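You operate a simulated robot arm through the tools that you are given. There is no shell and no other tool.

You are at the controls of a simulated robot arm. One attempt, no reset.

TASK
Put things in order on the top of the yellow-marked table. At the end: the clear tall cup (marked "GREEN") from the top of the yellow-marked table is in the white tray; the clear small beaker from the top of the yellow-marked table stands where the blue dabber stood; the grey block stands where the clear tall cup stood; the blue dabber from the top of the yellow-marked table stands where the grey block stood; whatever was shut is shut again. Leave all else as you found it, and nothing knocked over.

It is judged by the outcome, as a careful person would: the job done as asked, and still so three seconds after it is handed in. It fails if anything else is knocked over, pushed out of place, dropped, spilled or broken.

THE ROBOT
A 6-joint arm with a two-finger parallel gripper, fixed in place. Base frame: the origin is at the foot of the arm, x ahead of it, y to its left, z up; the work surface is at about z = 0. Readings come in mm, degrees, newtons and seconds.
With the tool pointing down near the work surface it reaches from about 180 to 460 mm from the base axis. Its first joint turns from -70.0 to 70.0 degrees. Payload 1.9 kg.
The tool frame sits at the grasp point between the pads (the TCP): z along the fingers, y along the line on which they close. The tips reach 23 mm beyond it. Largest opening 94 mm; finger width 38, thickness 10; the body of the gripper, 54 by 96 mm, starts 39 mm behind the TCP.
Orientation is that of the tool frame in the base frame, as a unit quaternion [w, x, y, z]. With the fingers straight down and closing along the base's y, the tool's x points along the base's -x, its y along +y and its z along -z.

THE INTERFACE
- The arm moves only by the tool jog_arm. Its argument "commands" is a list of rows, each a list of 3 entries, a list of its own where there are three numbers: the shift along the tool's x, y, z in units of 50 mm (1.0 is 50 mm), then the turn, a rotation vector about the tool's x, y, z in units of 8 degrees (1.0 is 8 degrees), then the closure in counts, from 0 (fully open) to 255 (shut). In form: [[[tx, ty, tz], [wx, wy, wz], claw], ...]. A call has 1 to 20 rows; each row shifts and turns the commanded pose from where the row before left it, along the tool's axes as they then stand. A call with a number of a shift or a turn outside -1 to 1 is refused whole. A row lasts 0.2 s, in which the tool goes at most 50 mm and 8.6 degrees; a call with a longer step from one row to the next is refused whole, and so is a gripper value outside its range. Where a pose cannot be reached the arm comes as near as it can. A force on the tool above 40 N (or 10 N above the force at the start of the call, whichever is more), or a blocked arm, ends the call early, and 0.2 s more pass. The fingers move at their own pace (about 108 mm/s each) and stop on an object; they squeeze with about 45 N. The grip force told is the motor's: it shows also when the fingers shut on nothing. Time passes only in rows, and 0.2 s behind the last, so rows that do not move let the fingers close. The reply holds the time, the measured pose of the TCP, the force on the tool along the base axes, the opening and the grip force, in the units named above and with some noise, with the torque about the TCP (base axes, N m) and any sound that the robot's microphone picked up, and new pictures: "show" is both (left out), scene, wrist or none.
- Cameras (640 x 400 px; columns grow to the right, rows downward): "scene" is fixed at [53.1, 319.8, 429.4]; the picture's right is [-0.76, -0.65, 0.00], its down [-0.33, 0.38, -0.87] and it looks along [0.57, -0.65, -0.50] (base axes); focal length 216 px, centre (320, 200). "wrist" rides on the gripper at [86, 16, -74] in the tool frame; the picture's right is [-0.18, 0.98, 0.00], its down [-0.58, -0.11, -0.81] and it looks along [-0.79, -0.15, 0.59] (tool axes); focal length 243 px, centre (320, 200). There is no depth. A picture from a camera that has moved, and an enlarged one, comes with that camera's place and axes in the base frame and with its lens. The place of the scene camera against the robot may be out by one fixed shift of up to 12 mm in any direction.
- enlarge(camera, box): a new picture of the part [left, top, right, bottom] of that camera's present view, enlarged. The clock stands still meanwhile.
- finish_job(): hands the job in; it is judged then, once.

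Nothing tells you positions but the pictures and the camera data. Unless the task says otherwise, let go and move clear before handing in.

The tools are called after "Emit:" as a command line: name --argument value ..., lists and objects as JSON in quotes. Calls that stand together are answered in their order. jog_arm: Moves the arm, as the interface text tells. Its arguments: {"type":"object","properties":{"commands":{"type":"array","items":{"type":"array"}},"show":{"type":"string","enum":["both","scene","wrist","none"]}},"required":["commands"]} The other tools are called the same way: enlarge (camera, box) takes an enlarged picture of a part of a camera's view; finish_job () hands the job in.

At the start:

```text
clock: 0.0
tcp_pos: [250.0, 44.0, 349.6]
tcp_rot: [0.0, 0.0, 1.0, 0.0]
force: [0.0, 0.2, -0.5]
moment: [0.0, 0.03, 0.04]
grip_width: 94.1
finger_force: 0.0
```

scene: 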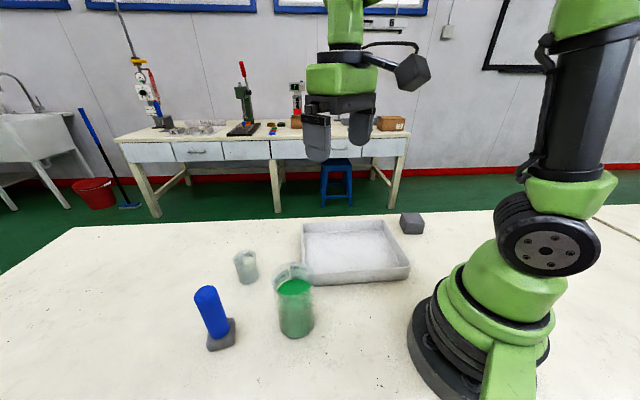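
wrist: 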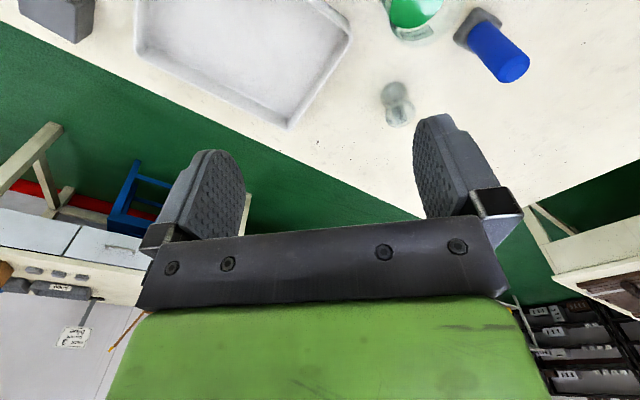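

I see a blue dabber, a small clear beaker, a tall cup holding green liquid, a white tray, and a grey block on the table. I'll enlarge the views before moving anything.

Emit:
enlarge --camera "scene" --box '[180, 230, 340, 360]'

Emit:
enlarge --camera "scene" --box '[290, 195, 450, 295]'

Emit:
enlarge --camera "wrist" --box '[340, 0, 560, 140]'

Emit:
enlarge --camera "wrist" --box '[0, 0, 360, 150]'

```text
3.08 times, centred on (260, 295) of scene
camera zoom: at [53.1, 319.8, 429.4], right [-0.76, -0.65, 0.0], down [-0.33, 0.38, -0.87], along [0.57, -0.65, -0.5], focal length 666 px, centre (505, -92)
```

zoom: 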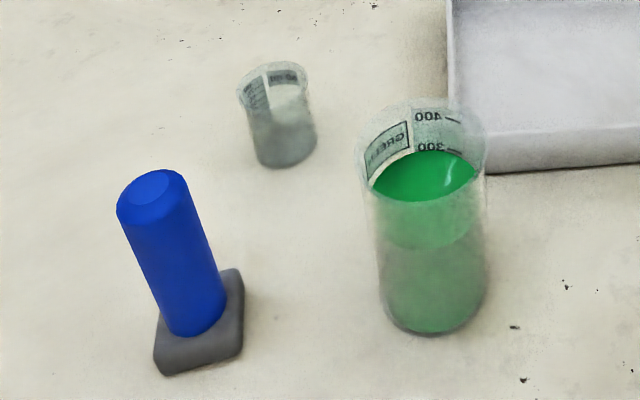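

```text
4.00 times, centred on (370, 245) of scene
camera zoom: at [53.1, 319.8, 429.4], right [-0.76, -0.65, 0.0], down [-0.33, 0.38, -0.87], along [0.57, -0.65, -0.5], focal length 865 px, centre (120, 20)
```

zoom: 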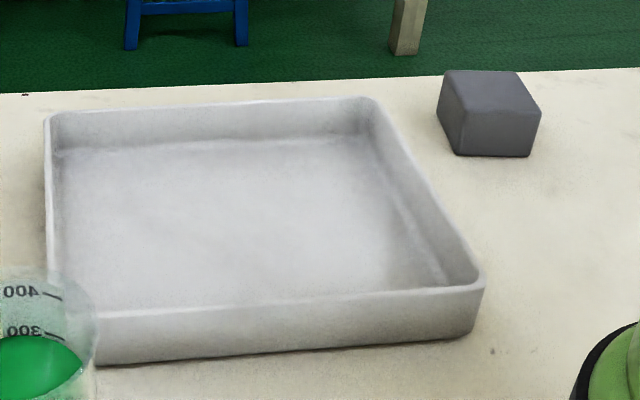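

```text
2.86 times, centred on (450, 70) of wrist
camera zoom: at [163.6, 59.3, 424.6], right [0.18, 0.98, 0.0], down [0.58, -0.11, 0.81], along [0.79, -0.15, -0.59], focal length 693 px, centre (-51, 571)
```

zoom: 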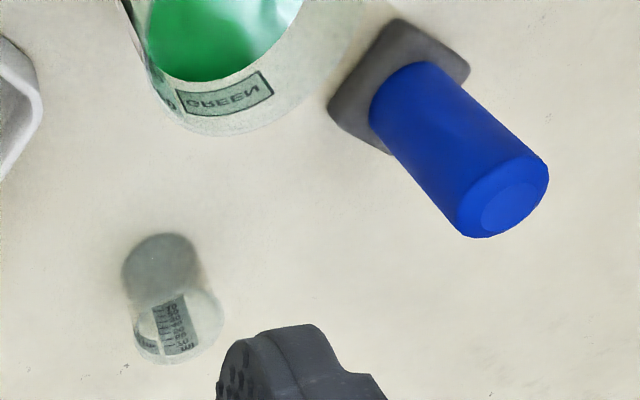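

```text
1.78 times, centred on (180, 75) of wrist
camera zoom: at [163.6, 59.3, 424.6], right [0.18, 0.98, 0.0], down [0.58, -0.11, 0.81], along [0.79, -0.15, -0.59], focal length 431 px, centre (569, 422)
```

zoom: 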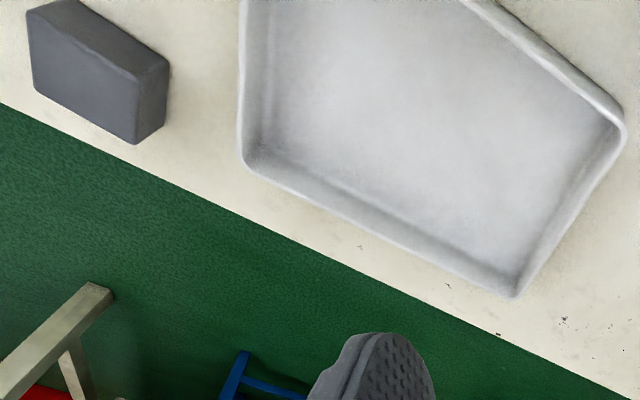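

The wrist camera sees everything only at a slant from here. I'll tilt the tool about 32° so the camera looks further down and I can measure all the objects.

Emit:
jog_arm --commands '[[[0, 0, 0], [0, 1, 0], 0], [[0, 0, 0], [0, 1, 0], 0], [[0, 0, 0], [0, 1, 0], 0], [[0, 0, 0], [0, 1, 0], 0], [[0, 0, 0], [0, 0, 0], 0], [[0, 0, 0], [0, 0, 0], 0]]' --show "both"

```text
clock: 1.4
tcp_pos: [250.4, 43.2, 349.8]
tcp_rot: [-0.275, 0.001, 0.961, 0.0]
force: [0.6, -0.8, -0.3]
moment: [-0.02, 0.02, -0.01]
grip_width: 94.3
finger_force: 0.0
camera wrist: at [216.7, 58.9, 459.0], right [0.16, 0.98, -0.1], down [0.92, -0.11, 0.38], along [0.36, -0.15, -0.92], focal length 243 px, centre (320, 200)
```

scene: 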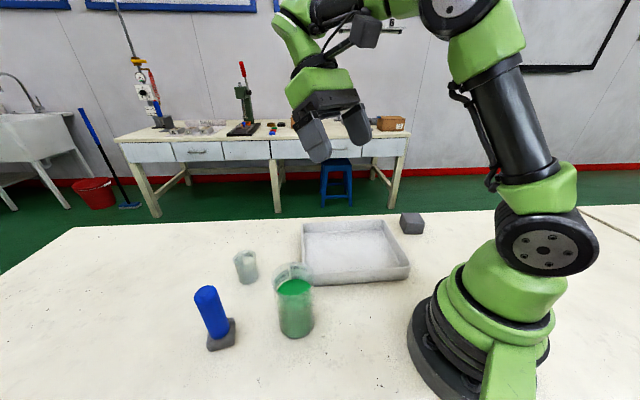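
wrist: 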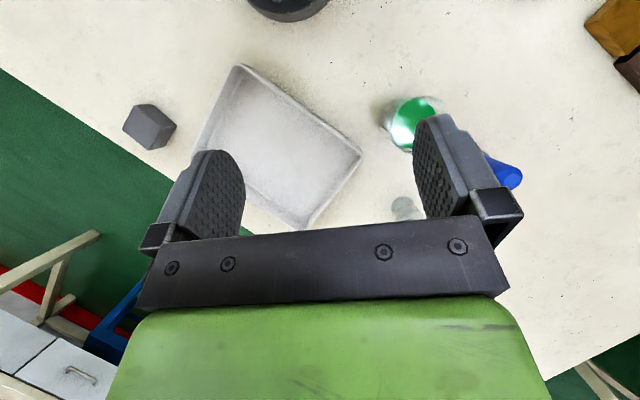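

Now I can see the tray, the block and the cup from above. Something brown also shows at the far left of the table, so I'll enlarge that along with the others.

Emit:
enlarge --camera "wrist" --box '[540, 0, 640, 120]'

Emit:
enlarge --camera "wrist" --box '[360, 60, 560, 230]'

Emit:
enlarge --camera "wrist" --box '[110, 40, 370, 240]'

```text
3.33 times, centred on (590, 60) of wrist
camera zoom: at [216.7, 58.9, 459.0], right [0.16, 0.98, -0.1], down [0.92, -0.11, 0.38], along [0.36, -0.15, -0.92], focal length 809 px, centre (-580, 667)
```

zoom: 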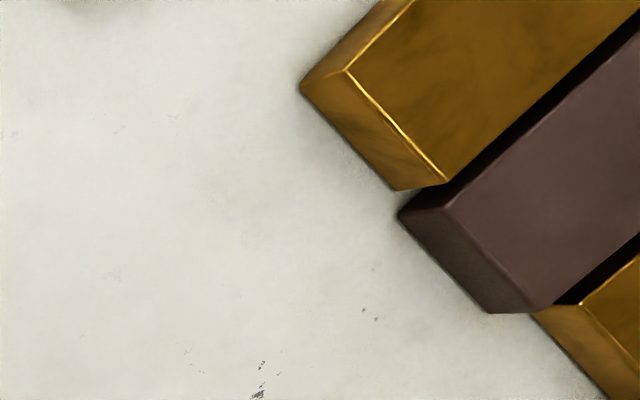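

```text
2.35 times, centred on (460, 145) of wrist
camera zoom: at [216.7, 58.9, 459.0], right [0.16, 0.98, -0.1], down [0.92, -0.11, 0.38], along [0.36, -0.15, -0.92], focal length 571 px, centre (-9, 329)
```

zoom: 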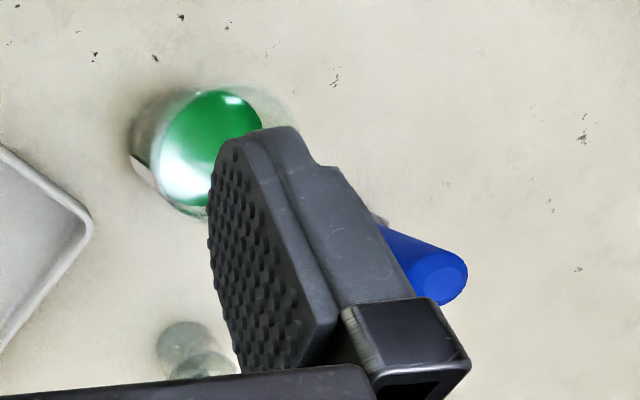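

```text
2.00 times, centred on (240, 140) of wrist
camera zoom: at [216.7, 58.9, 459.0], right [0.16, 0.98, -0.1], down [0.92, -0.11, 0.38], along [0.36, -0.15, -0.92], focal length 485 px, centre (480, 320)
```

zoom: 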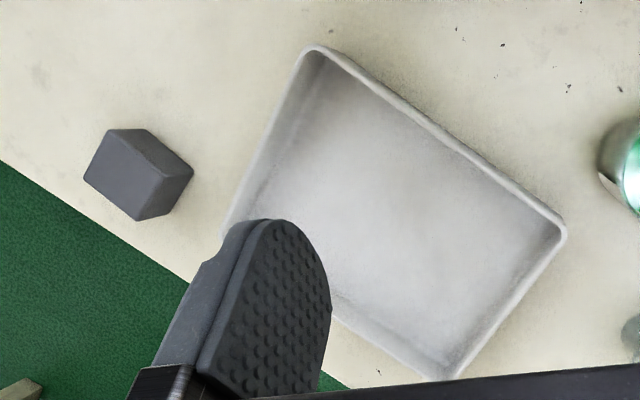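

There are gold and brown bar-like things at the far left. I'll yaw the tool left to look at that side and get an unobstructed view of the cup, dabber and beaker.

Emit:
jog_arm --commands '[[[0, 0, 0], [0.53, 0, -0.848], 0], [[0, 0, 0], [0.53, 0, -0.848], 0], [[0, 0, 0], [0.53, 0, -0.848], 0], [[0, 0, 0], [0.53, 0, -0.848], 0], [[0, 0, 0], [0.53, 0, -0.848], 0], [[0, 0, 0], [0.53, 0, -0.848], 0], [[0, 0, 0], [0.53, 0, -0.848], 0], [[0, 0, 0], [0, 0, 0], 0], [[0, 0, 0], [0, 0, 0], 0]]' --show "both"

```text
clock: 1.9
tcp_pos: [250.0, 44.4, 350.0]
tcp_rot: [-0.275, -0.089, 0.957, -0.029]
force: [9.1, 1.4, -21.6]
moment: [-0.11, 0.44, -0.04]
grip_width: 94.1
finger_force: 0.0
stopped in row 2: the force on the tool passed its limit at 84 N (the readings are from after the stop); the commanded pose is now the measured one
camera wrist: at [213.7, 54.2, 458.2], right [-0.03, 0.99, -0.1], down [0.92, 0.07, 0.38], along [0.38, -0.09, -0.92], focal length 243 px, centre (320, 200)
```

scene: 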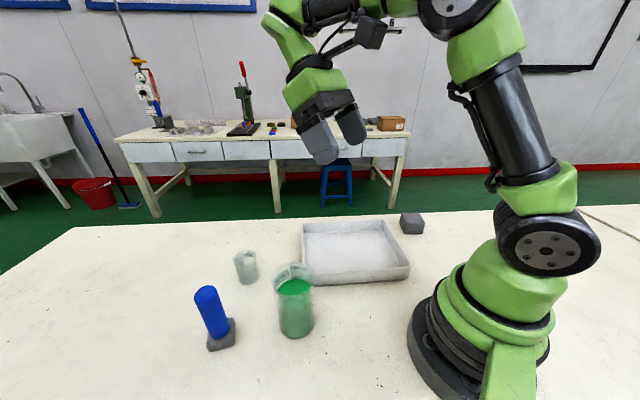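
wrist: 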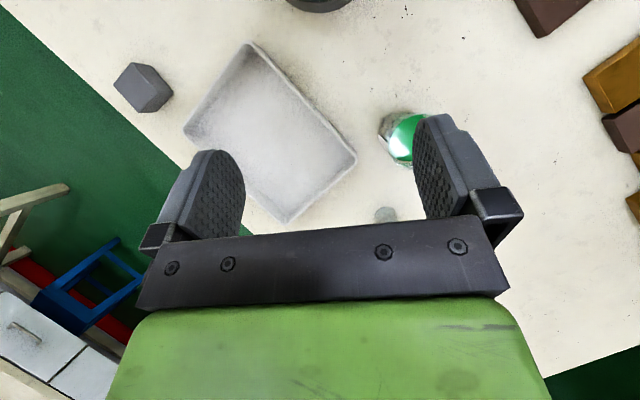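

A contact force stopped the turn, most likely the camera mount meeting the arm's own link in this tilted posture. I'll back out the yaw and then undo the tilt.

Emit:
jog_arm --commands '[[[0, 0, 0], [-0.53, 0, 0.848], 0], [[0, 0, 0], [0, -1, 0], 0], [[0, 0, 0], [0, -1, 0], 0], [[0, 0, 0], [0, 0, 0], 0]]' --show "both"

```text
clock: 3.0
tcp_pos: [250.3, 44.8, 348.6]
tcp_rot: [-0.139, -0.022, 0.99, -0.006]
force: [-0.2, -0.5, 0.5]
moment: [0.0, 0.03, -0.02]
grip_width: 94.2
finger_force: 0.1
camera wrist: at [186.7, 58.1, 444.5], right [0.13, 0.99, -0.06], down [0.78, -0.07, 0.62], along [0.61, -0.13, -0.79], focal length 243 px, centre (320, 200)
```

scene: 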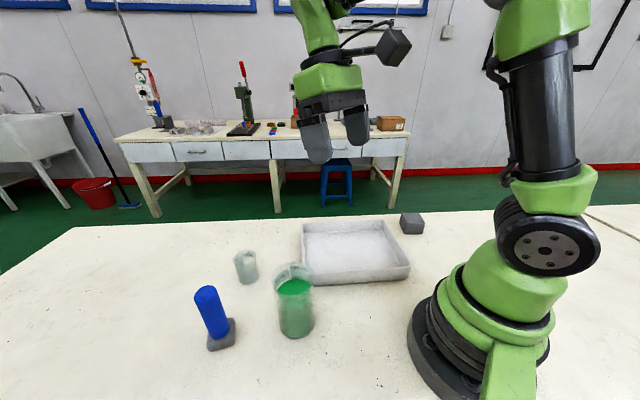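
wrist: 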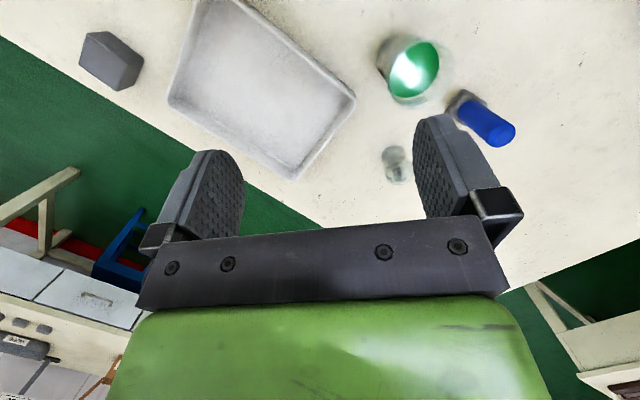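

Forces are back to zero. All five objects show clearly here, so I'll enlarge them to measure.

Emit:
enlarge --camera "wrist" --box '[360, 20, 540, 190]'

Emit:
enlarge --camera "wrist" --box '[60, 0, 360, 190]'

```text
2.35 times, centred on (450, 105) of wrist
camera zoom: at [186.7, 58.1, 444.5], right [0.13, 0.99, -0.06], down [0.78, -0.07, 0.62], along [0.61, -0.13, -0.79], focal length 571 px, centre (14, 424)
```

zoom: 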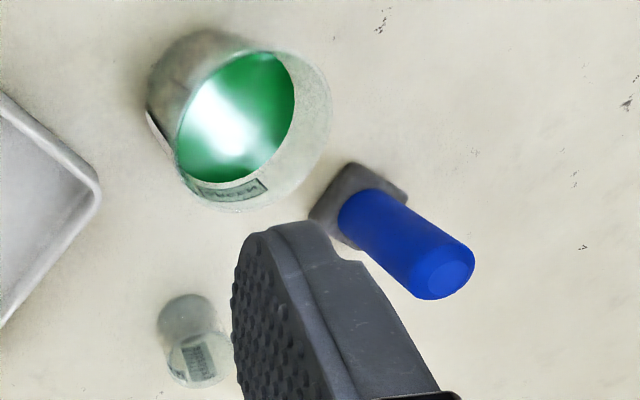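

```text
2.11 times, centred on (210, 95) of wrist
camera zoom: at [186.7, 58.1, 444.5], right [0.13, 0.99, -0.06], down [0.78, -0.07, 0.62], along [0.61, -0.13, -0.79], focal length 511 px, centre (552, 421)
```

zoom: 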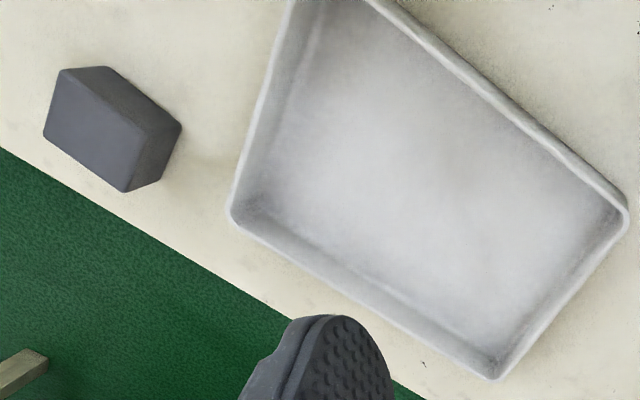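

The wrist views put the cup at about (264,152), the dabber at (345,260), the beaker at (426,147), the block at (207,-305) and the tray centre at (293,-84). I'll level the tool, yaw to 30° and move high above the cup to check the alignment.

Emit:
jog_arm --commands '[[[0, 0, 0], [0, -1, 0], 0], [[0, 0, 0], [0, -1, 0], 0], [[0, 0, 0], [0, 0, -0.86], 0], [[0, 0, 0], [0, 0, -0.86], 0], [[0, 0, 0], [0, 0, -0.86], 0], [[0, 0, 0], [0, 0, -0.86], 0], [[0, 0, 0], [0, 0, 0], 0]]' --show "wrist"

```text
clock: 4.5
tcp_pos: [250.9, 44.1, 349.6]
tcp_rot: [-0.001, -0.262, 0.965, -0.003]
force: [1.1, -0.2, 0.4]
moment: [-0.02, -0.03, -0.02]
grip_width: 94.1
finger_force: 0.1
camera wrist: at [167.8, 14.7, 423.8], right [-0.34, 0.94, -0.01], down [0.56, 0.2, 0.8], along [0.76, 0.27, -0.59], focal length 243 px, centre (320, 200)
```

wrist: 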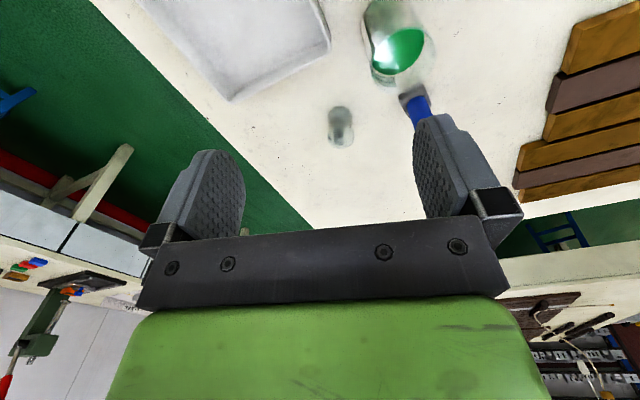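

On the left of the table is a gold-and-brown slatted structure. I'll enlarge it, and yaw a little more to see whether it matters.

Emit:
enlarge --camera "wrist" --box '[490, 0, 640, 260]'

Emit:
jog_arm --commands '[[[0, 0, 0], [0, 0, -0.95], 0], [[0, 0, 0], [0, 0, -0.95], 0], [[0, 0, 0], [0, 0, -0.95], 0], [[0, 0, 0], [0, 0, -0.95], 0], [[0, 0, 0], [0, 0, 0], 0]]' --show "wrist"

```text
1.54 times, centred on (565, 130) of wrist
camera zoom: at [167.8, 14.7, 423.8], right [-0.34, 0.94, -0.01], down [0.56, 0.2, 0.8], along [0.76, 0.27, -0.59], focal length 373 px, centre (-57, 308)
```

zoom: 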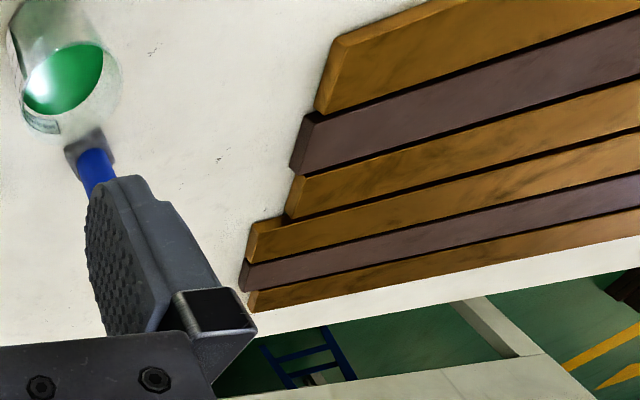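

```text
clock: 5.8
tcp_pos: [249.3, 44.1, 348.0]
tcp_rot: [-0.001, -0.505, 0.863, -0.003]
force: [0.4, 0.8, 0.3]
moment: [-0.01, 0.01, -0.01]
grip_width: 94.1
finger_force: 0.0
camera wrist: at [193.2, -22.8, 424.3], right [-0.77, 0.64, 0.0], down [0.38, 0.46, 0.8], along [0.52, 0.61, -0.6], focal length 243 px, centre (320, 200)
```

wrist: 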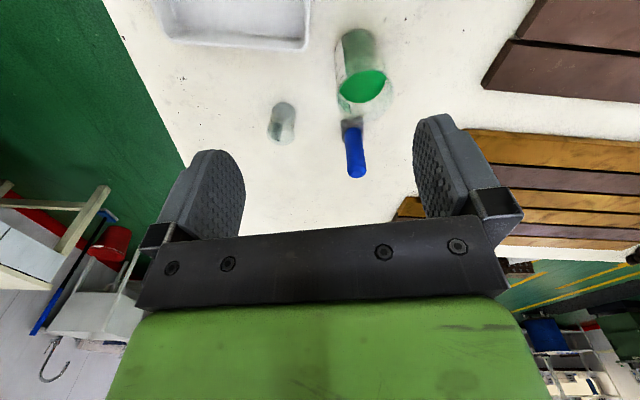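

The slats look like low wooden boards or boxes near the left edge. I'll take one more look further left, to be sure there's nothing relevant there.

Emit:
jog_arm --commands '[[[0, 0, 0], [0, 0, -0.95], 0], [[0, 0, 0], [0, 0, -0.95], 0], [[0, 0, 0], [0, 0, -0.95], 0], [[0, 0, 0], [0, 0, -0.95], 0], [[0, 0, 0], [0, 0, 0], 0]]' --show "wrist"

```text
clock: 7.0
tcp_pos: [250.7, 45.7, 350.0]
tcp_rot: [0.003, 0.714, -0.701, 0.003]
force: [-0.3, -0.8, 0.2]
moment: [-0.01, -0.02, 0.01]
grip_width: 93.9
finger_force: 0.0
camera wrist: at [235.6, -42.1, 424.5], right [-0.99, 0.17, 0.0], down [0.1, 0.59, 0.8], along [0.13, 0.79, -0.6], focal length 243 px, centre (320, 200)
```

wrist: 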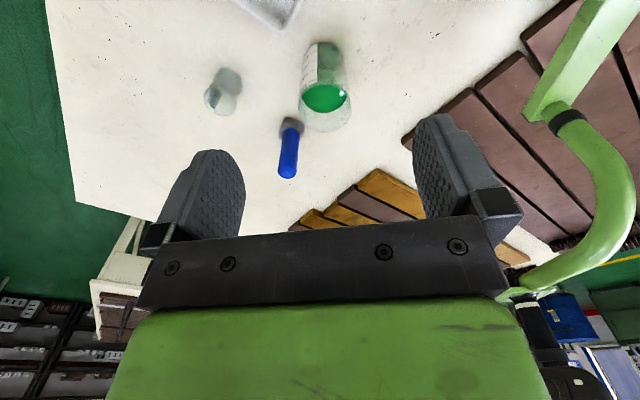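

A green curved item appears on the right, so I'll enlarge it to identify it.

Emit:
enlarge --camera "wrist" --box '[380, 0, 640, 320]'

Emit:
enlarge --camera "scene" --box '[380, 0, 640, 400]'

```text
1.25 times, centred on (510, 160) of wrist
camera zoom: at [235.6, -42.1, 424.5], right [-0.99, 0.17, 0.0], down [0.1, 0.59, 0.8], along [0.13, 0.79, -0.6], focal length 303 px, centre (82, 250)
```

zoom: 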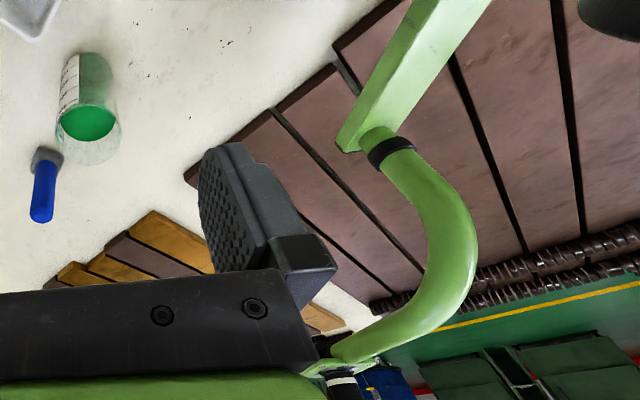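

```text
1.00 times, centred on (510, 200) of scene (not enlarged: the box is as wide or as high as the picture)
camera zoom: at [53.1, 319.8, 429.4], right [-0.76, -0.65, 0.0], down [-0.33, 0.38, -0.87], along [0.57, -0.65, -0.5], focal length 216 px, centre (130, 200)
```

zoom: 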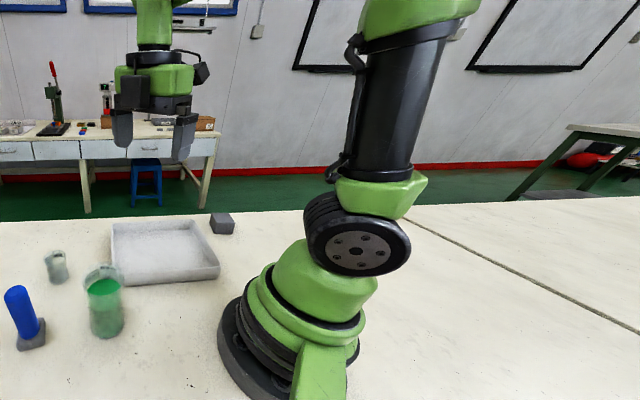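

That's background furniture well behind the arm, with nothing to shut or move, so I'll leave it. I'll turn back to a yaw of 30° and hover over the cup.

Emit:
jog_arm --commands '[[[0, 0, 0], [0, 0, 0.955], 0], [[0, 0, 0], [0, 0, 0.955], 0], [[0, 0, 0], [0, 0, 0.955], 0], [[0, 0, 0], [0, 0, 0.955], 0], [[0, 0, 0], [0, 0, 0.955], 0], [[0, 0, 0], [0, 0, 0.955], 0], [[0, 0, 0], [0, 0, 0.955], 0], [[0, 0, 0], [0, 0, 0.955], 0], [[-0.262, 0.345, 0.476], [0, 0, 0], 0], [[-0.262, 0.345, 0.476], [0, 0, 0], 0], [[-0.262, 0.345, 0.476], [0, 0, 0], 0], [[-0.262, 0.345, 0.476], [0, 0, 0], 0], [[-0.262, 0.345, 0.476], [0, 0, 0], 0], [[0, 0, 0], [0, 0, 0], 0]]' --show "both"

```text
clock: 9.9
tcp_pos: [264.9, 152.4, 228.6]
tcp_rot: [-0.001, -0.258, 0.966, -0.003]
force: [-0.3, -0.1, 0.4]
moment: [0.02, 0.0, 0.02]
grip_width: 93.8
finger_force: 0.0
camera wrist: at [181.3, 122.3, 302.7], right [-0.33, 0.94, -0.01], down [0.56, 0.2, 0.81], along [0.76, 0.26, -0.59], focal length 243 px, centre (320, 200)
```

scene: 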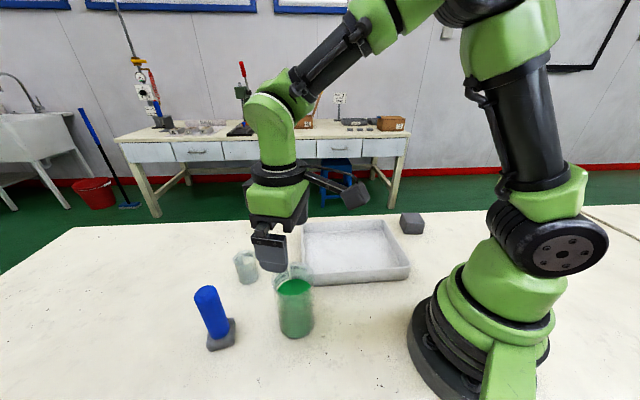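
wrist: 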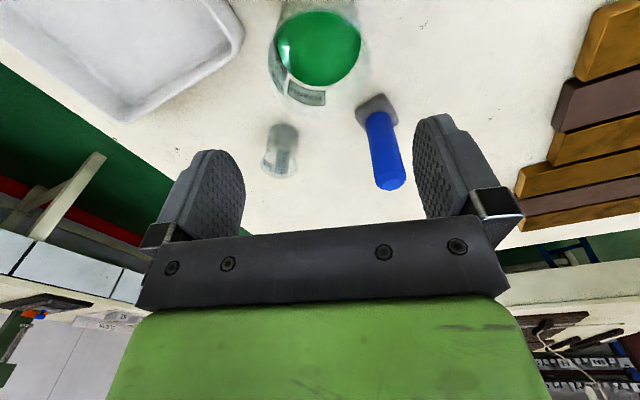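

I'm now hovering over the cup. I'll enlarge the view to check how it's centred.

Emit:
enlarge --camera "wrist" --box '[240, 0, 420, 200]'

Emit:
enlarge --camera "scene" --box '[180, 220, 340, 360]'

```text
2.00 times, centred on (330, 100) of wrist
camera zoom: at [181.3, 122.3, 302.7], right [-0.33, 0.94, -0.01], down [0.56, 0.2, 0.81], along [0.76, 0.26, -0.59], focal length 485 px, centre (300, 400)
```

zoom: 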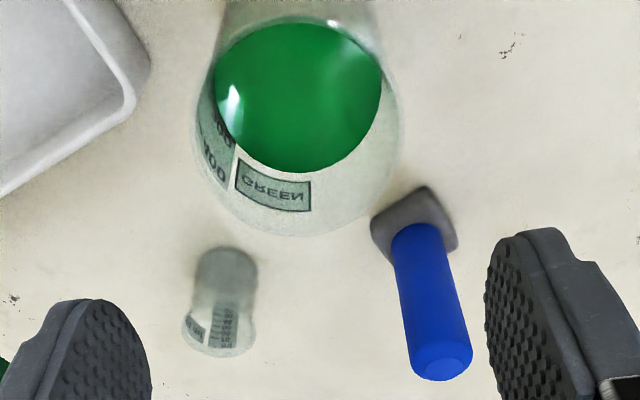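

```text
2.86 times, centred on (260, 290) of scene
camera zoom: at [53.1, 319.8, 429.4], right [-0.76, -0.65, 0.0], down [-0.33, 0.38, -0.87], along [0.57, -0.65, -0.5], focal length 618 px, centre (491, -57)
```

zoom: 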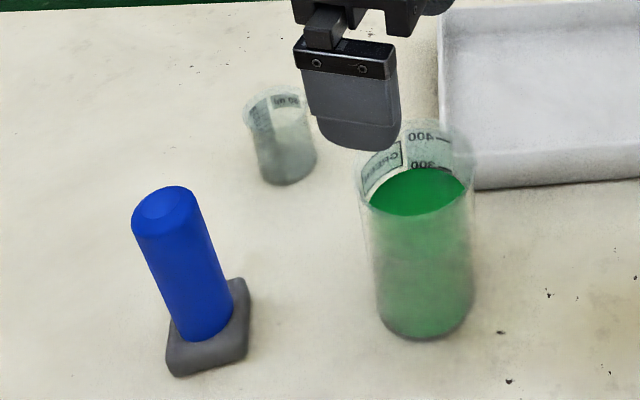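

The cup is centred across the fingers. To pin down its distance along the arm, I'll back up 70 mm so its base comes into view.

Emit:
jog_arm --commands '[[[0.5, 0, 0], [0, 0, 0], 0], [[0.5, 0, 0], [0, 0, 0], 0], [[0.4, 0, 0], [0, 0, 0], 0], [[0, 0, 0], [0, 0, 0], 0]]' --show "wrist"

Emit:
enlarge --camera "wrist" --box '[230, 0, 410, 140]'

```text
clock: 10.9
tcp_pos: [202.1, 116.0, 228.9]
tcp_rot: [-0.001, -0.258, 0.966, -0.002]
force: [-0.6, 0.0, -0.4]
moment: [-0.01, -0.02, -0.07]
grip_width: 93.8
finger_force: 0.0
camera wrist: at [119.0, 86.1, 303.7], right [-0.33, 0.94, -0.01], down [0.56, 0.2, 0.81], along [0.76, 0.26, -0.59], focal length 243 px, centre (320, 200)
```

wrist: 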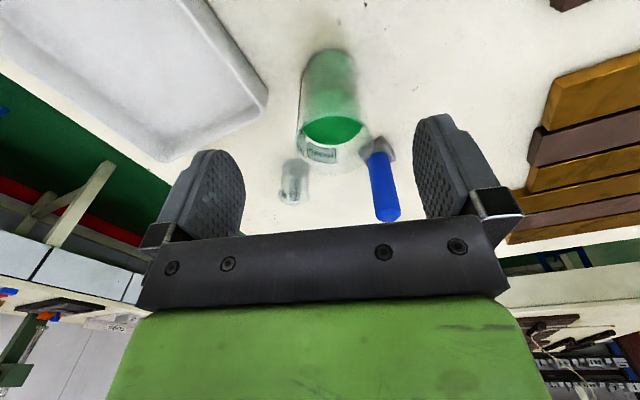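

```text
2.86 times, centred on (320, 70) of wrist
camera zoom: at [119.0, 86.1, 303.7], right [-0.33, 0.94, -0.01], down [0.56, 0.2, 0.81], along [0.76, 0.26, -0.59], focal length 693 px, centre (320, 571)
```

zoom: 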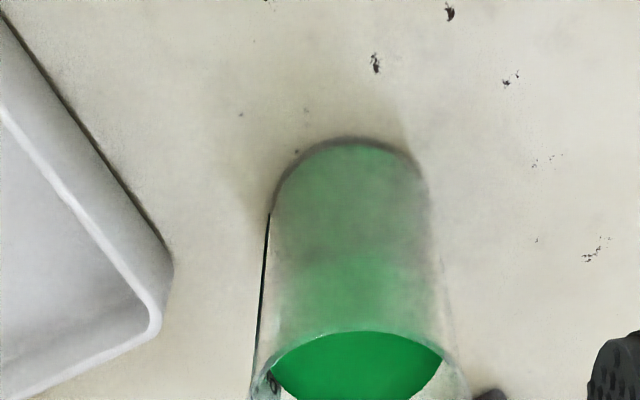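

The cup's base centre works out at about (262,151.5), with the rim about 125 mm high. I'll move over it, go down to just above the rim and check finger clearance.

Emit:
jog_arm --commands '[[[-0.463, 0.01, 0], [0, 0, 0], 0], [[-0.463, 0.01, 0], [0, 0, 0], 0], [[-0.463, 0.006, 0], [0, 0, 0], 0], [[0, 0, 0.375], [0, 0, 0], 0], [[0, 0, 0.375], [0, 0, 0], 0], [[0, 0, 0.375], [0, 0, 0], 0], [[0, 0, 0.375], [0, 0, 0], 0], [[0, 0, 0], [0, 0, 0], 0]]' --show "both"

Emit:
enlarge --camera "wrist" --box '[160, 0, 500, 220]'

Emit:
enlarge --camera "scene" --box '[220, 190, 360, 350]'

```text
clock: 12.8
tcp_pos: [261.0, 152.1, 155.6]
tcp_rot: [-0.001, -0.258, 0.966, -0.002]
force: [0.1, 0.6, 0.5]
moment: [-0.01, -0.02, 0.01]
grip_width: 94.2
finger_force: 0.1
camera wrist: at [177.9, 123.0, 229.6], right [-0.33, 0.94, -0.01], down [0.56, 0.2, 0.8], along [0.76, 0.26, -0.59], focal length 243 px, centre (320, 200)
```

scene: 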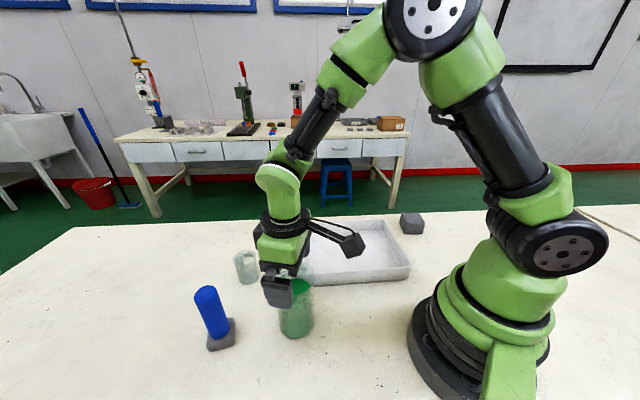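
wrist: 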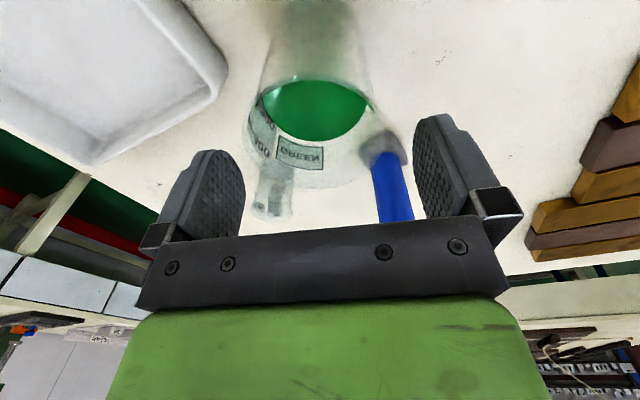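

```text
1.82 times, centred on (330, 110) of wrist
camera zoom: at [177.9, 123.0, 229.6], right [-0.33, 0.94, -0.01], down [0.56, 0.2, 0.8], along [0.76, 0.26, -0.59], focal length 441 px, centre (302, 364)
```

zoom: 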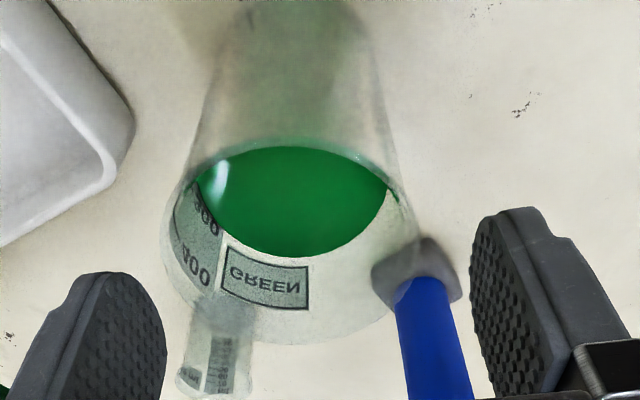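

```text
2.50 times, centred on (290, 270) of scene
camera zoom: at [53.1, 319.8, 429.4], right [-0.76, -0.65, 0.0], down [-0.33, 0.38, -0.87], along [0.57, -0.65, -0.5], focal length 541 px, centre (395, 25)
```

zoom: 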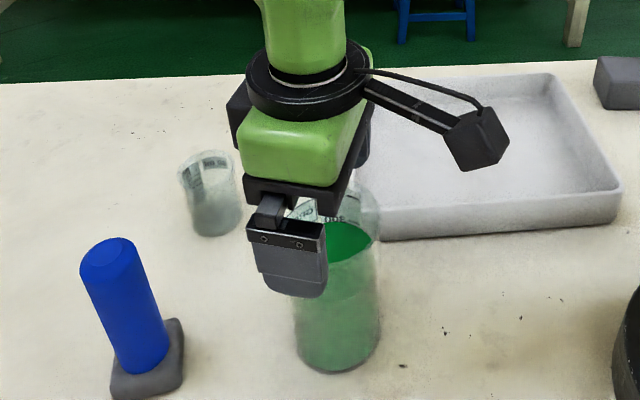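

Emit:
enlarge --camera "wrist" --box '[235, 80, 415, 200]'

```text
3.33 times, centred on (325, 140) of wrist
camera zoom: at [177.9, 123.0, 229.6], right [-0.33, 0.94, -0.01], down [0.56, 0.2, 0.8], along [0.76, 0.26, -0.59], focal length 809 px, centre (303, 400)
```

zoom: 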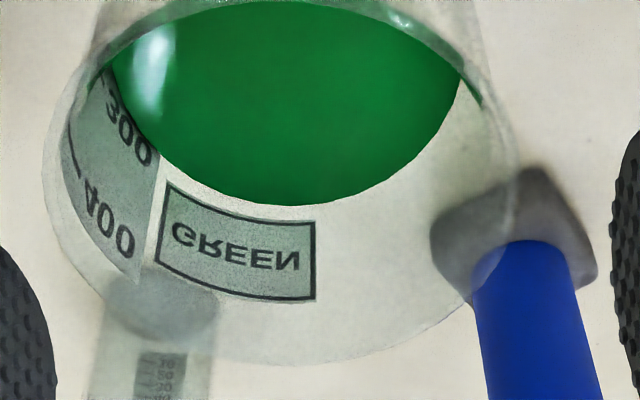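

The rim sits about 4 mm to one side and slightly ahead of the finger centre. I'll correct that and lower gently to z≈98, which keeps the gripper body above the rim.

Emit:
jog_arm --commands '[[[-0.06, -0.076, 0], [0, 0, 0], 0], [[0, 0, 0.19], [0, 0, 0], 0], [[0, 0, 0.19], [0, 0, 0], 0], [[0, 0, 0.19], [0, 0, 0], 0], [[0, 0, 0.19], [0, 0, 0], 0], [[0, 0, 0.19], [0, 0, 0], 0], [[0, 0, 0.19], [0, 0, 0], 0], [[0, 0, 0], [0, 0, 0], 0]]' --show "both"

Emit:
enlarge --camera "wrist" --box '[160, 20, 500, 240]'

Emit:
enlarge --camera "scene" --box '[220, 190, 360, 350]'

```text
clock: 14.6
tcp_pos: [266.1, 148.7, 97.2]
tcp_rot: [0.0, -0.258, 0.966, -0.004]
force: [0.9, -0.5, 0.0]
moment: [0.0, -0.01, -0.01]
grip_width: 94.1
finger_force: 0.1
camera wrist: at [183.9, 120.1, 172.0], right [-0.33, 0.94, -0.01], down [0.56, 0.2, 0.8], along [0.76, 0.26, -0.59], focal length 243 px, centre (320, 200)
```

scene: 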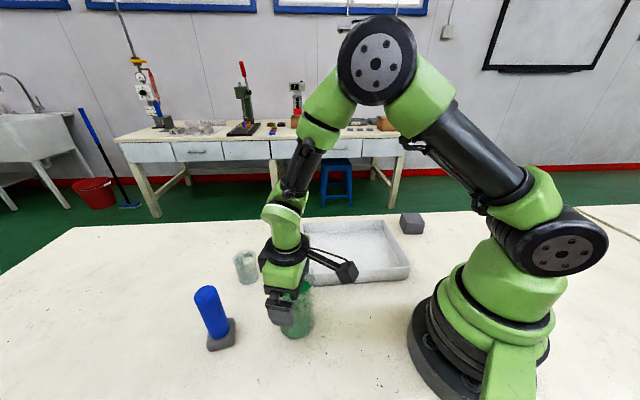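
wrist: 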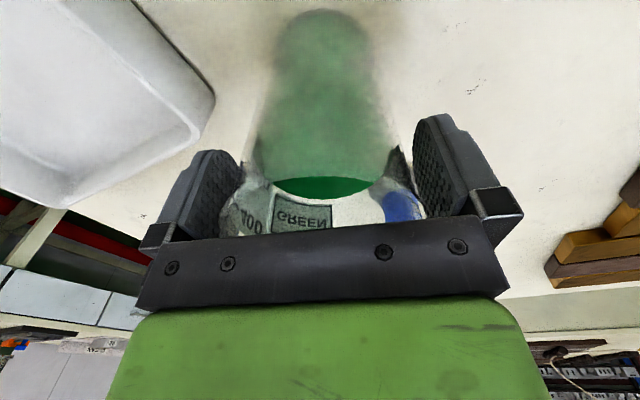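

```text
1.82 times, centred on (330, 130) of wrist
camera zoom: at [183.9, 120.1, 172.0], right [-0.33, 0.94, -0.01], down [0.56, 0.2, 0.8], along [0.76, 0.26, -0.59], focal length 441 px, centre (302, 327)
```

zoom: 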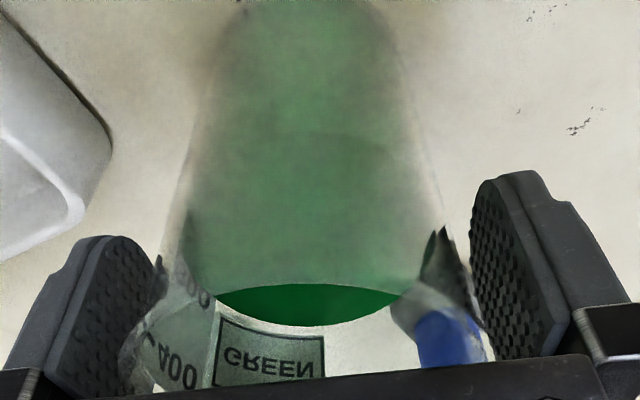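

```text
2.50 times, centred on (290, 270) of scene
camera zoom: at [53.1, 319.8, 429.4], right [-0.76, -0.65, 0.0], down [-0.33, 0.38, -0.87], along [0.57, -0.65, -0.5], focal length 541 px, centre (395, 25)
```

zoom: 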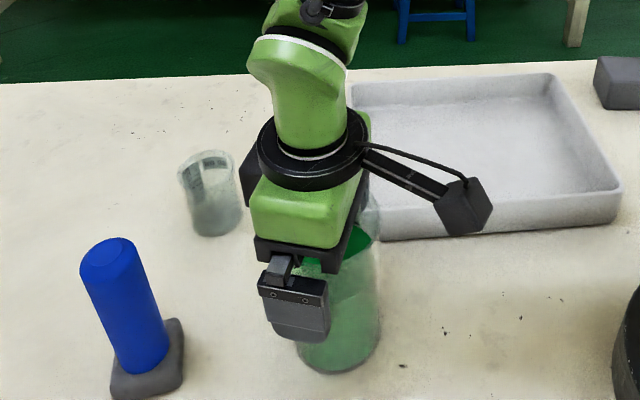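

The fingers straddle the cup cleanly with the body clear of the rim. I'll close on it now.

Emit:
jog_arm --commands '[[[0, 0, 0], [0, 0, 0], 40], [[0, 0, 0], [0, 0, 0], 70], [[0, 0, 0], [0, 0, 0], 120], [[0, 0, 0], [0, 0, 0], 255], [[0, 0, 0], [0, 0, 0], 255], [[0, 0, 0], [0, 0, 0], 255]]' --show "both"

```text
clock: 15.9
tcp_pos: [266.1, 149.3, 97.7]
tcp_rot: [0.0, -0.258, 0.966, -0.003]
force: [-0.7, 1.9, 0.5]
moment: [0.03, -0.08, -0.01]
grip_width: 74.3
finger_force: 45.1
camera wrist: at [184.0, 120.0, 172.1], right [-0.33, 0.94, -0.01], down [0.56, 0.2, 0.8], along [0.76, 0.26, -0.59], focal length 243 px, centre (320, 200)
```

scene: 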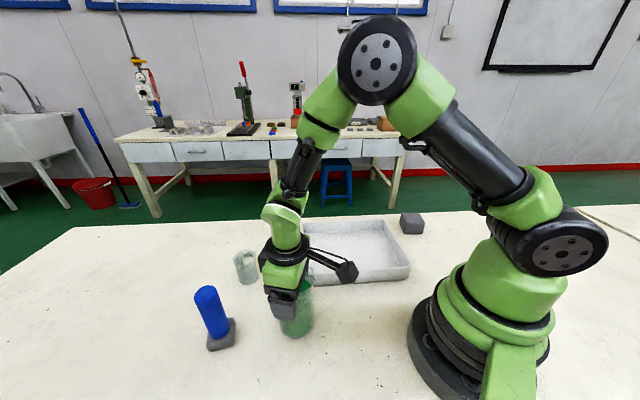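
wrist: 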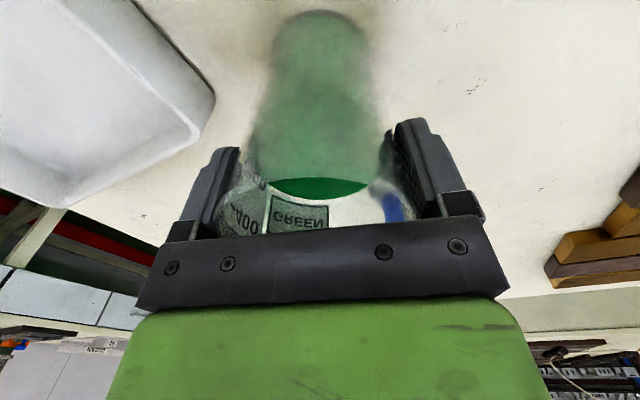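

The grip holds at 74.3 mm, 45 N. I'll lift slowly and level, ramping the speed to keep the liquid calm.

Emit:
jog_arm --commands '[[[0, 0, -0.04], [0, 0, 0], 255], [[0, 0, -0.08], [0, 0, 0], 255], [[0, 0, -0.12], [0, 0, 0], 255], [[0, 0, -0.16], [0, 0, 0], 255], [[0, 0, -0.2], [0, 0, 0], 255], [[0, 0, -0.2], [0, 0, 0], 255], [[0, 0, -0.16], [0, 0, 0], 255], [[0, 0, -0.12], [0, 0, 0], 255], [[0, 0, -0.08], [0, 0, 0], 255], [[0, 0, -0.04], [0, 0, 0], 255], [[0, 0, 0], [0, 0, 0], 255]]' --show "both"

```text
clock: 18.4
tcp_pos: [267.2, 149.9, 158.3]
tcp_rot: [-0.001, -0.259, 0.966, -0.004]
force: [0.1, -0.3, -3.6]
moment: [-0.02, -0.01, -0.02]
grip_width: 74.1
finger_force: 44.9
camera wrist: at [183.7, 120.6, 232.5], right [-0.33, 0.94, -0.01], down [0.56, 0.2, 0.8], along [0.76, 0.26, -0.59], focal length 243 px, centre (320, 200)
```

scene: 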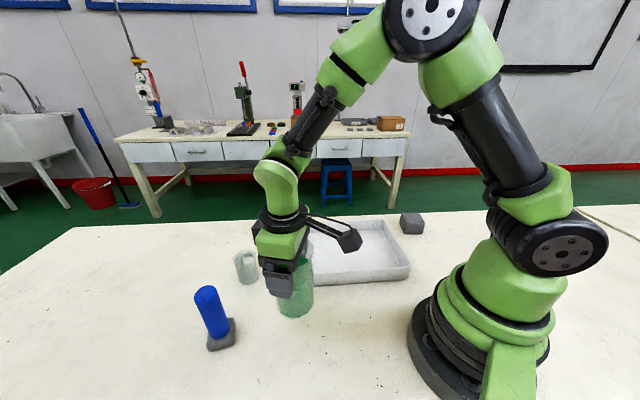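
wrist: 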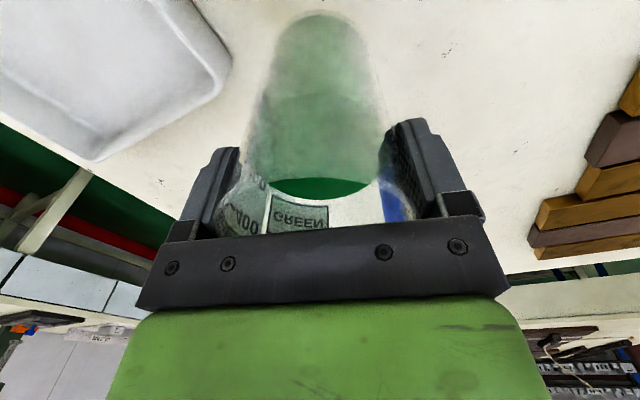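

The cup is up, weighing about 0.37 kg. Now I'll carry it level over to the middle of the tray.

Emit:
jog_arm --commands '[[[0.047, -0.1065, 0], [0, 0, 0], 255], [[0.094, -0.213, 0], [0, 0, 0], 255], [[0.141, -0.3195, 0], [0, 0, 0], 255], [[0.188, -0.426, 0], [0, 0, 0], 255], [[0.188, -0.426, 0], [0, 0, 0], 255], [[0.188, -0.426, 0], [0, 0, 0], 255], [[0.188, -0.426, 0], [0, 0, 0], 255], [[0.188, -0.426, 0], [0, 0, 0], 255], [[0.188, -0.426, 0], [0, 0, 0], 255], [[0.188, -0.426, 0], [0, 0, 0], 255], [[0.141, -0.3195, 0], [0, 0, 0], 255], [[0.094, -0.213, 0], [0, 0, 0], 255], [[0.047, -0.1065, 0], [0, 0, 0], 255], [[0, 0, 0], [0, 0, 0], 255]]' --show "both"

Emit:
enlarge --camera "scene" --box '[240, 170, 440, 310]'

```text
clock: 21.4
tcp_pos: [290.6, -83.0, 160.8]
tcp_rot: [-0.001, -0.258, 0.966, -0.003]
force: [0.1, 0.3, -4.7]
moment: [0.01, -0.02, 0.03]
grip_width: 74.0
finger_force: 45.0
camera wrist: at [208.0, -112.2, 234.9], right [-0.33, 0.94, -0.01], down [0.56, 0.2, 0.8], along [0.76, 0.26, -0.59], focal length 243 px, centre (320, 200)
```

scene: 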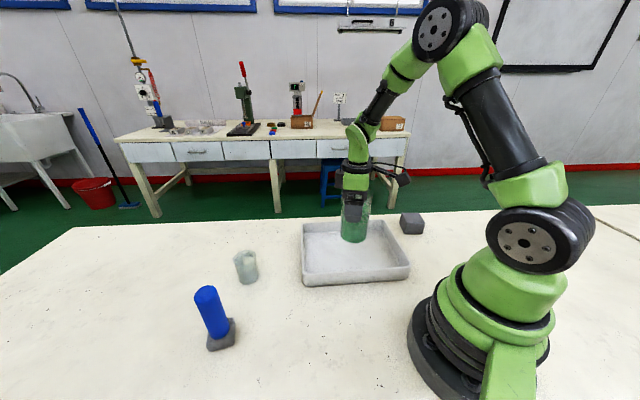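
wrist: 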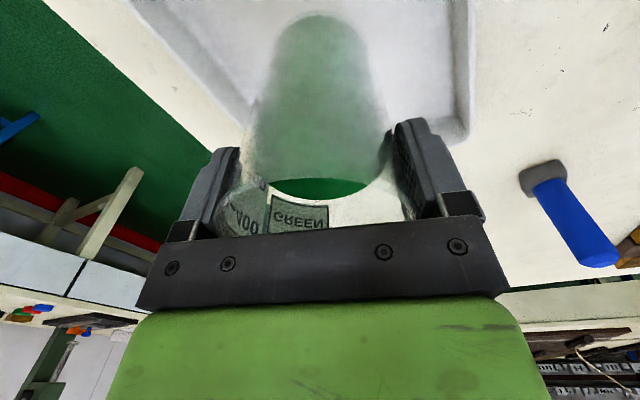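

```text
2.86 times, centred on (340, 240) of scene
camera zoom: at [53.1, 319.8, 429.4], right [-0.76, -0.65, 0.0], down [-0.33, 0.38, -0.87], along [0.57, -0.65, -0.5], focal length 618 px, centre (263, 86)
```

zoom: 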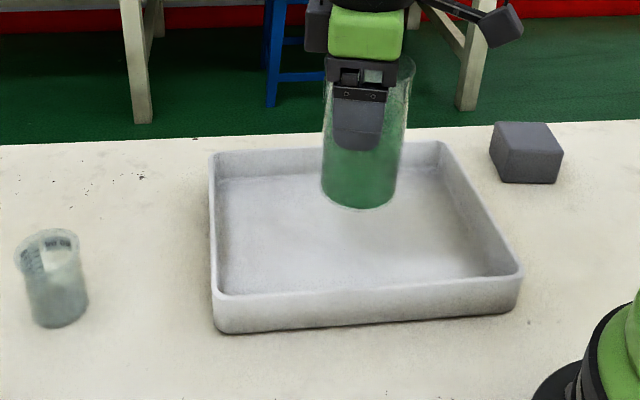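

The cup is over the middle of the tray. I'll lower most of the way, then creep down while watching for contact.

Emit:
jog_arm --commands '[[[0, 0, 0.04], [0, 0, 0], 255], [[0, 0, 0.08], [0, 0, 0], 255], [[0, 0, 0.12], [0, 0, 0], 255], [[0, 0, 0.16], [0, 0, 0], 255], [[0, 0, 0.18], [0, 0, 0], 255], [[0, 0, 0.16], [0, 0, 0], 255], [[0, 0, 0.12], [0, 0, 0], 255], [[0, 0, 0.08], [0, 0, 0], 255], [[0, 0, 0.06], [0, 0, 0], 255], [[0, 0, 0.04], [0, 0, 0], 255], [[0, 0, 0], [0, 0, 0], 255]]' --show "none"

```text
clock: 23.8
tcp_pos: [292.2, -83.3, 107.4]
tcp_rot: [-0.002, -0.258, 0.966, -0.003]
force: [-1.1, 0.1, -3.5]
moment: [-0.02, -0.01, 0.0]
grip_width: 74.3
finger_force: 45.0
```

The cup's bottom is now roughly 10 mm above table level. I'll creep down in small steps until the tray floor takes the weight.

Emit:
jog_arm --commands '[[[0, 0, 0.04], [0, 0, 0], 255], [[0, 0, 0.04], [0, 0, 0], 255], [[0, 0, 0], [0, 0, 0], 255]]' --show "scene"

Emit:
enlarge --camera "scene" --box '[280, 190, 430, 300]'

```text
clock: 24.6
tcp_pos: [292.3, -82.6, 102.9]
tcp_rot: [-0.001, -0.258, 0.966, -0.003]
force: [-1.7, 0.4, 2.0]
moment: [0.06, 0.1, 0.01]
grip_width: 74.2
finger_force: 45.1
```

scene: 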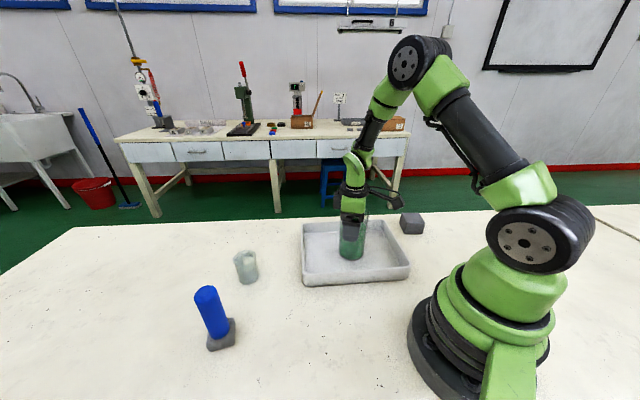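

```text
3.64 times, centred on (355, 245) of scene
camera zoom: at [53.1, 319.8, 429.4], right [-0.76, -0.65, 0.0], down [-0.33, 0.38, -0.87], along [0.57, -0.65, -0.5], focal length 786 px, centre (193, 36)
```

zoom: 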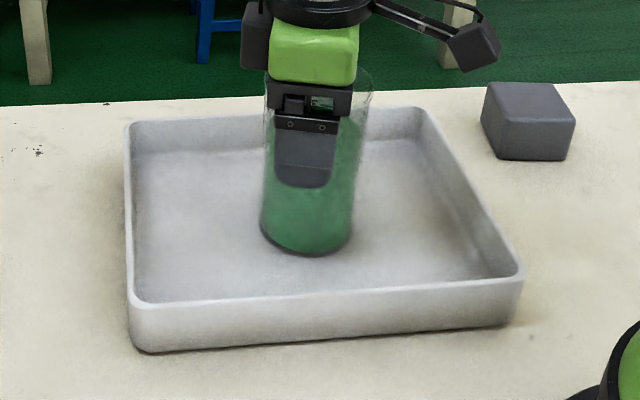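

The weight is now on the tray floor: the force went from -3.5 to +2 N. I'll release gently and back straight up.

Emit:
jog_arm --commands '[[[0, 0, 0], [0, 0, 0], 45], [[0, 0, 0], [0, 0, 0], 20], [[0, 0, 0], [0, 0, 0], 0], [[0, 0, 0], [0, 0, 0], 0]]' --show "both"

```text
clock: 25.6
tcp_pos: [292.8, -83.3, 102.8]
tcp_rot: [0.0, -0.258, 0.966, -0.003]
force: [-0.3, 0.4, -0.4]
moment: [0.02, 0.02, 0.02]
grip_width: 94.3
finger_force: 0.1
camera wrist: at [209.5, -111.6, 177.9], right [-0.33, 0.94, -0.01], down [0.56, 0.2, 0.8], along [0.76, 0.26, -0.59], focal length 243 px, centre (320, 200)
```

scene: 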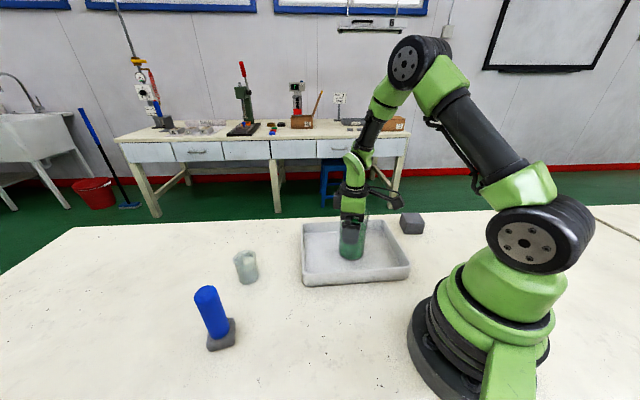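
wrist: 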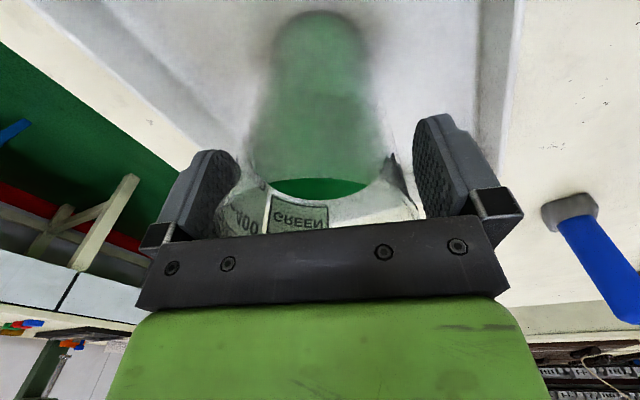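

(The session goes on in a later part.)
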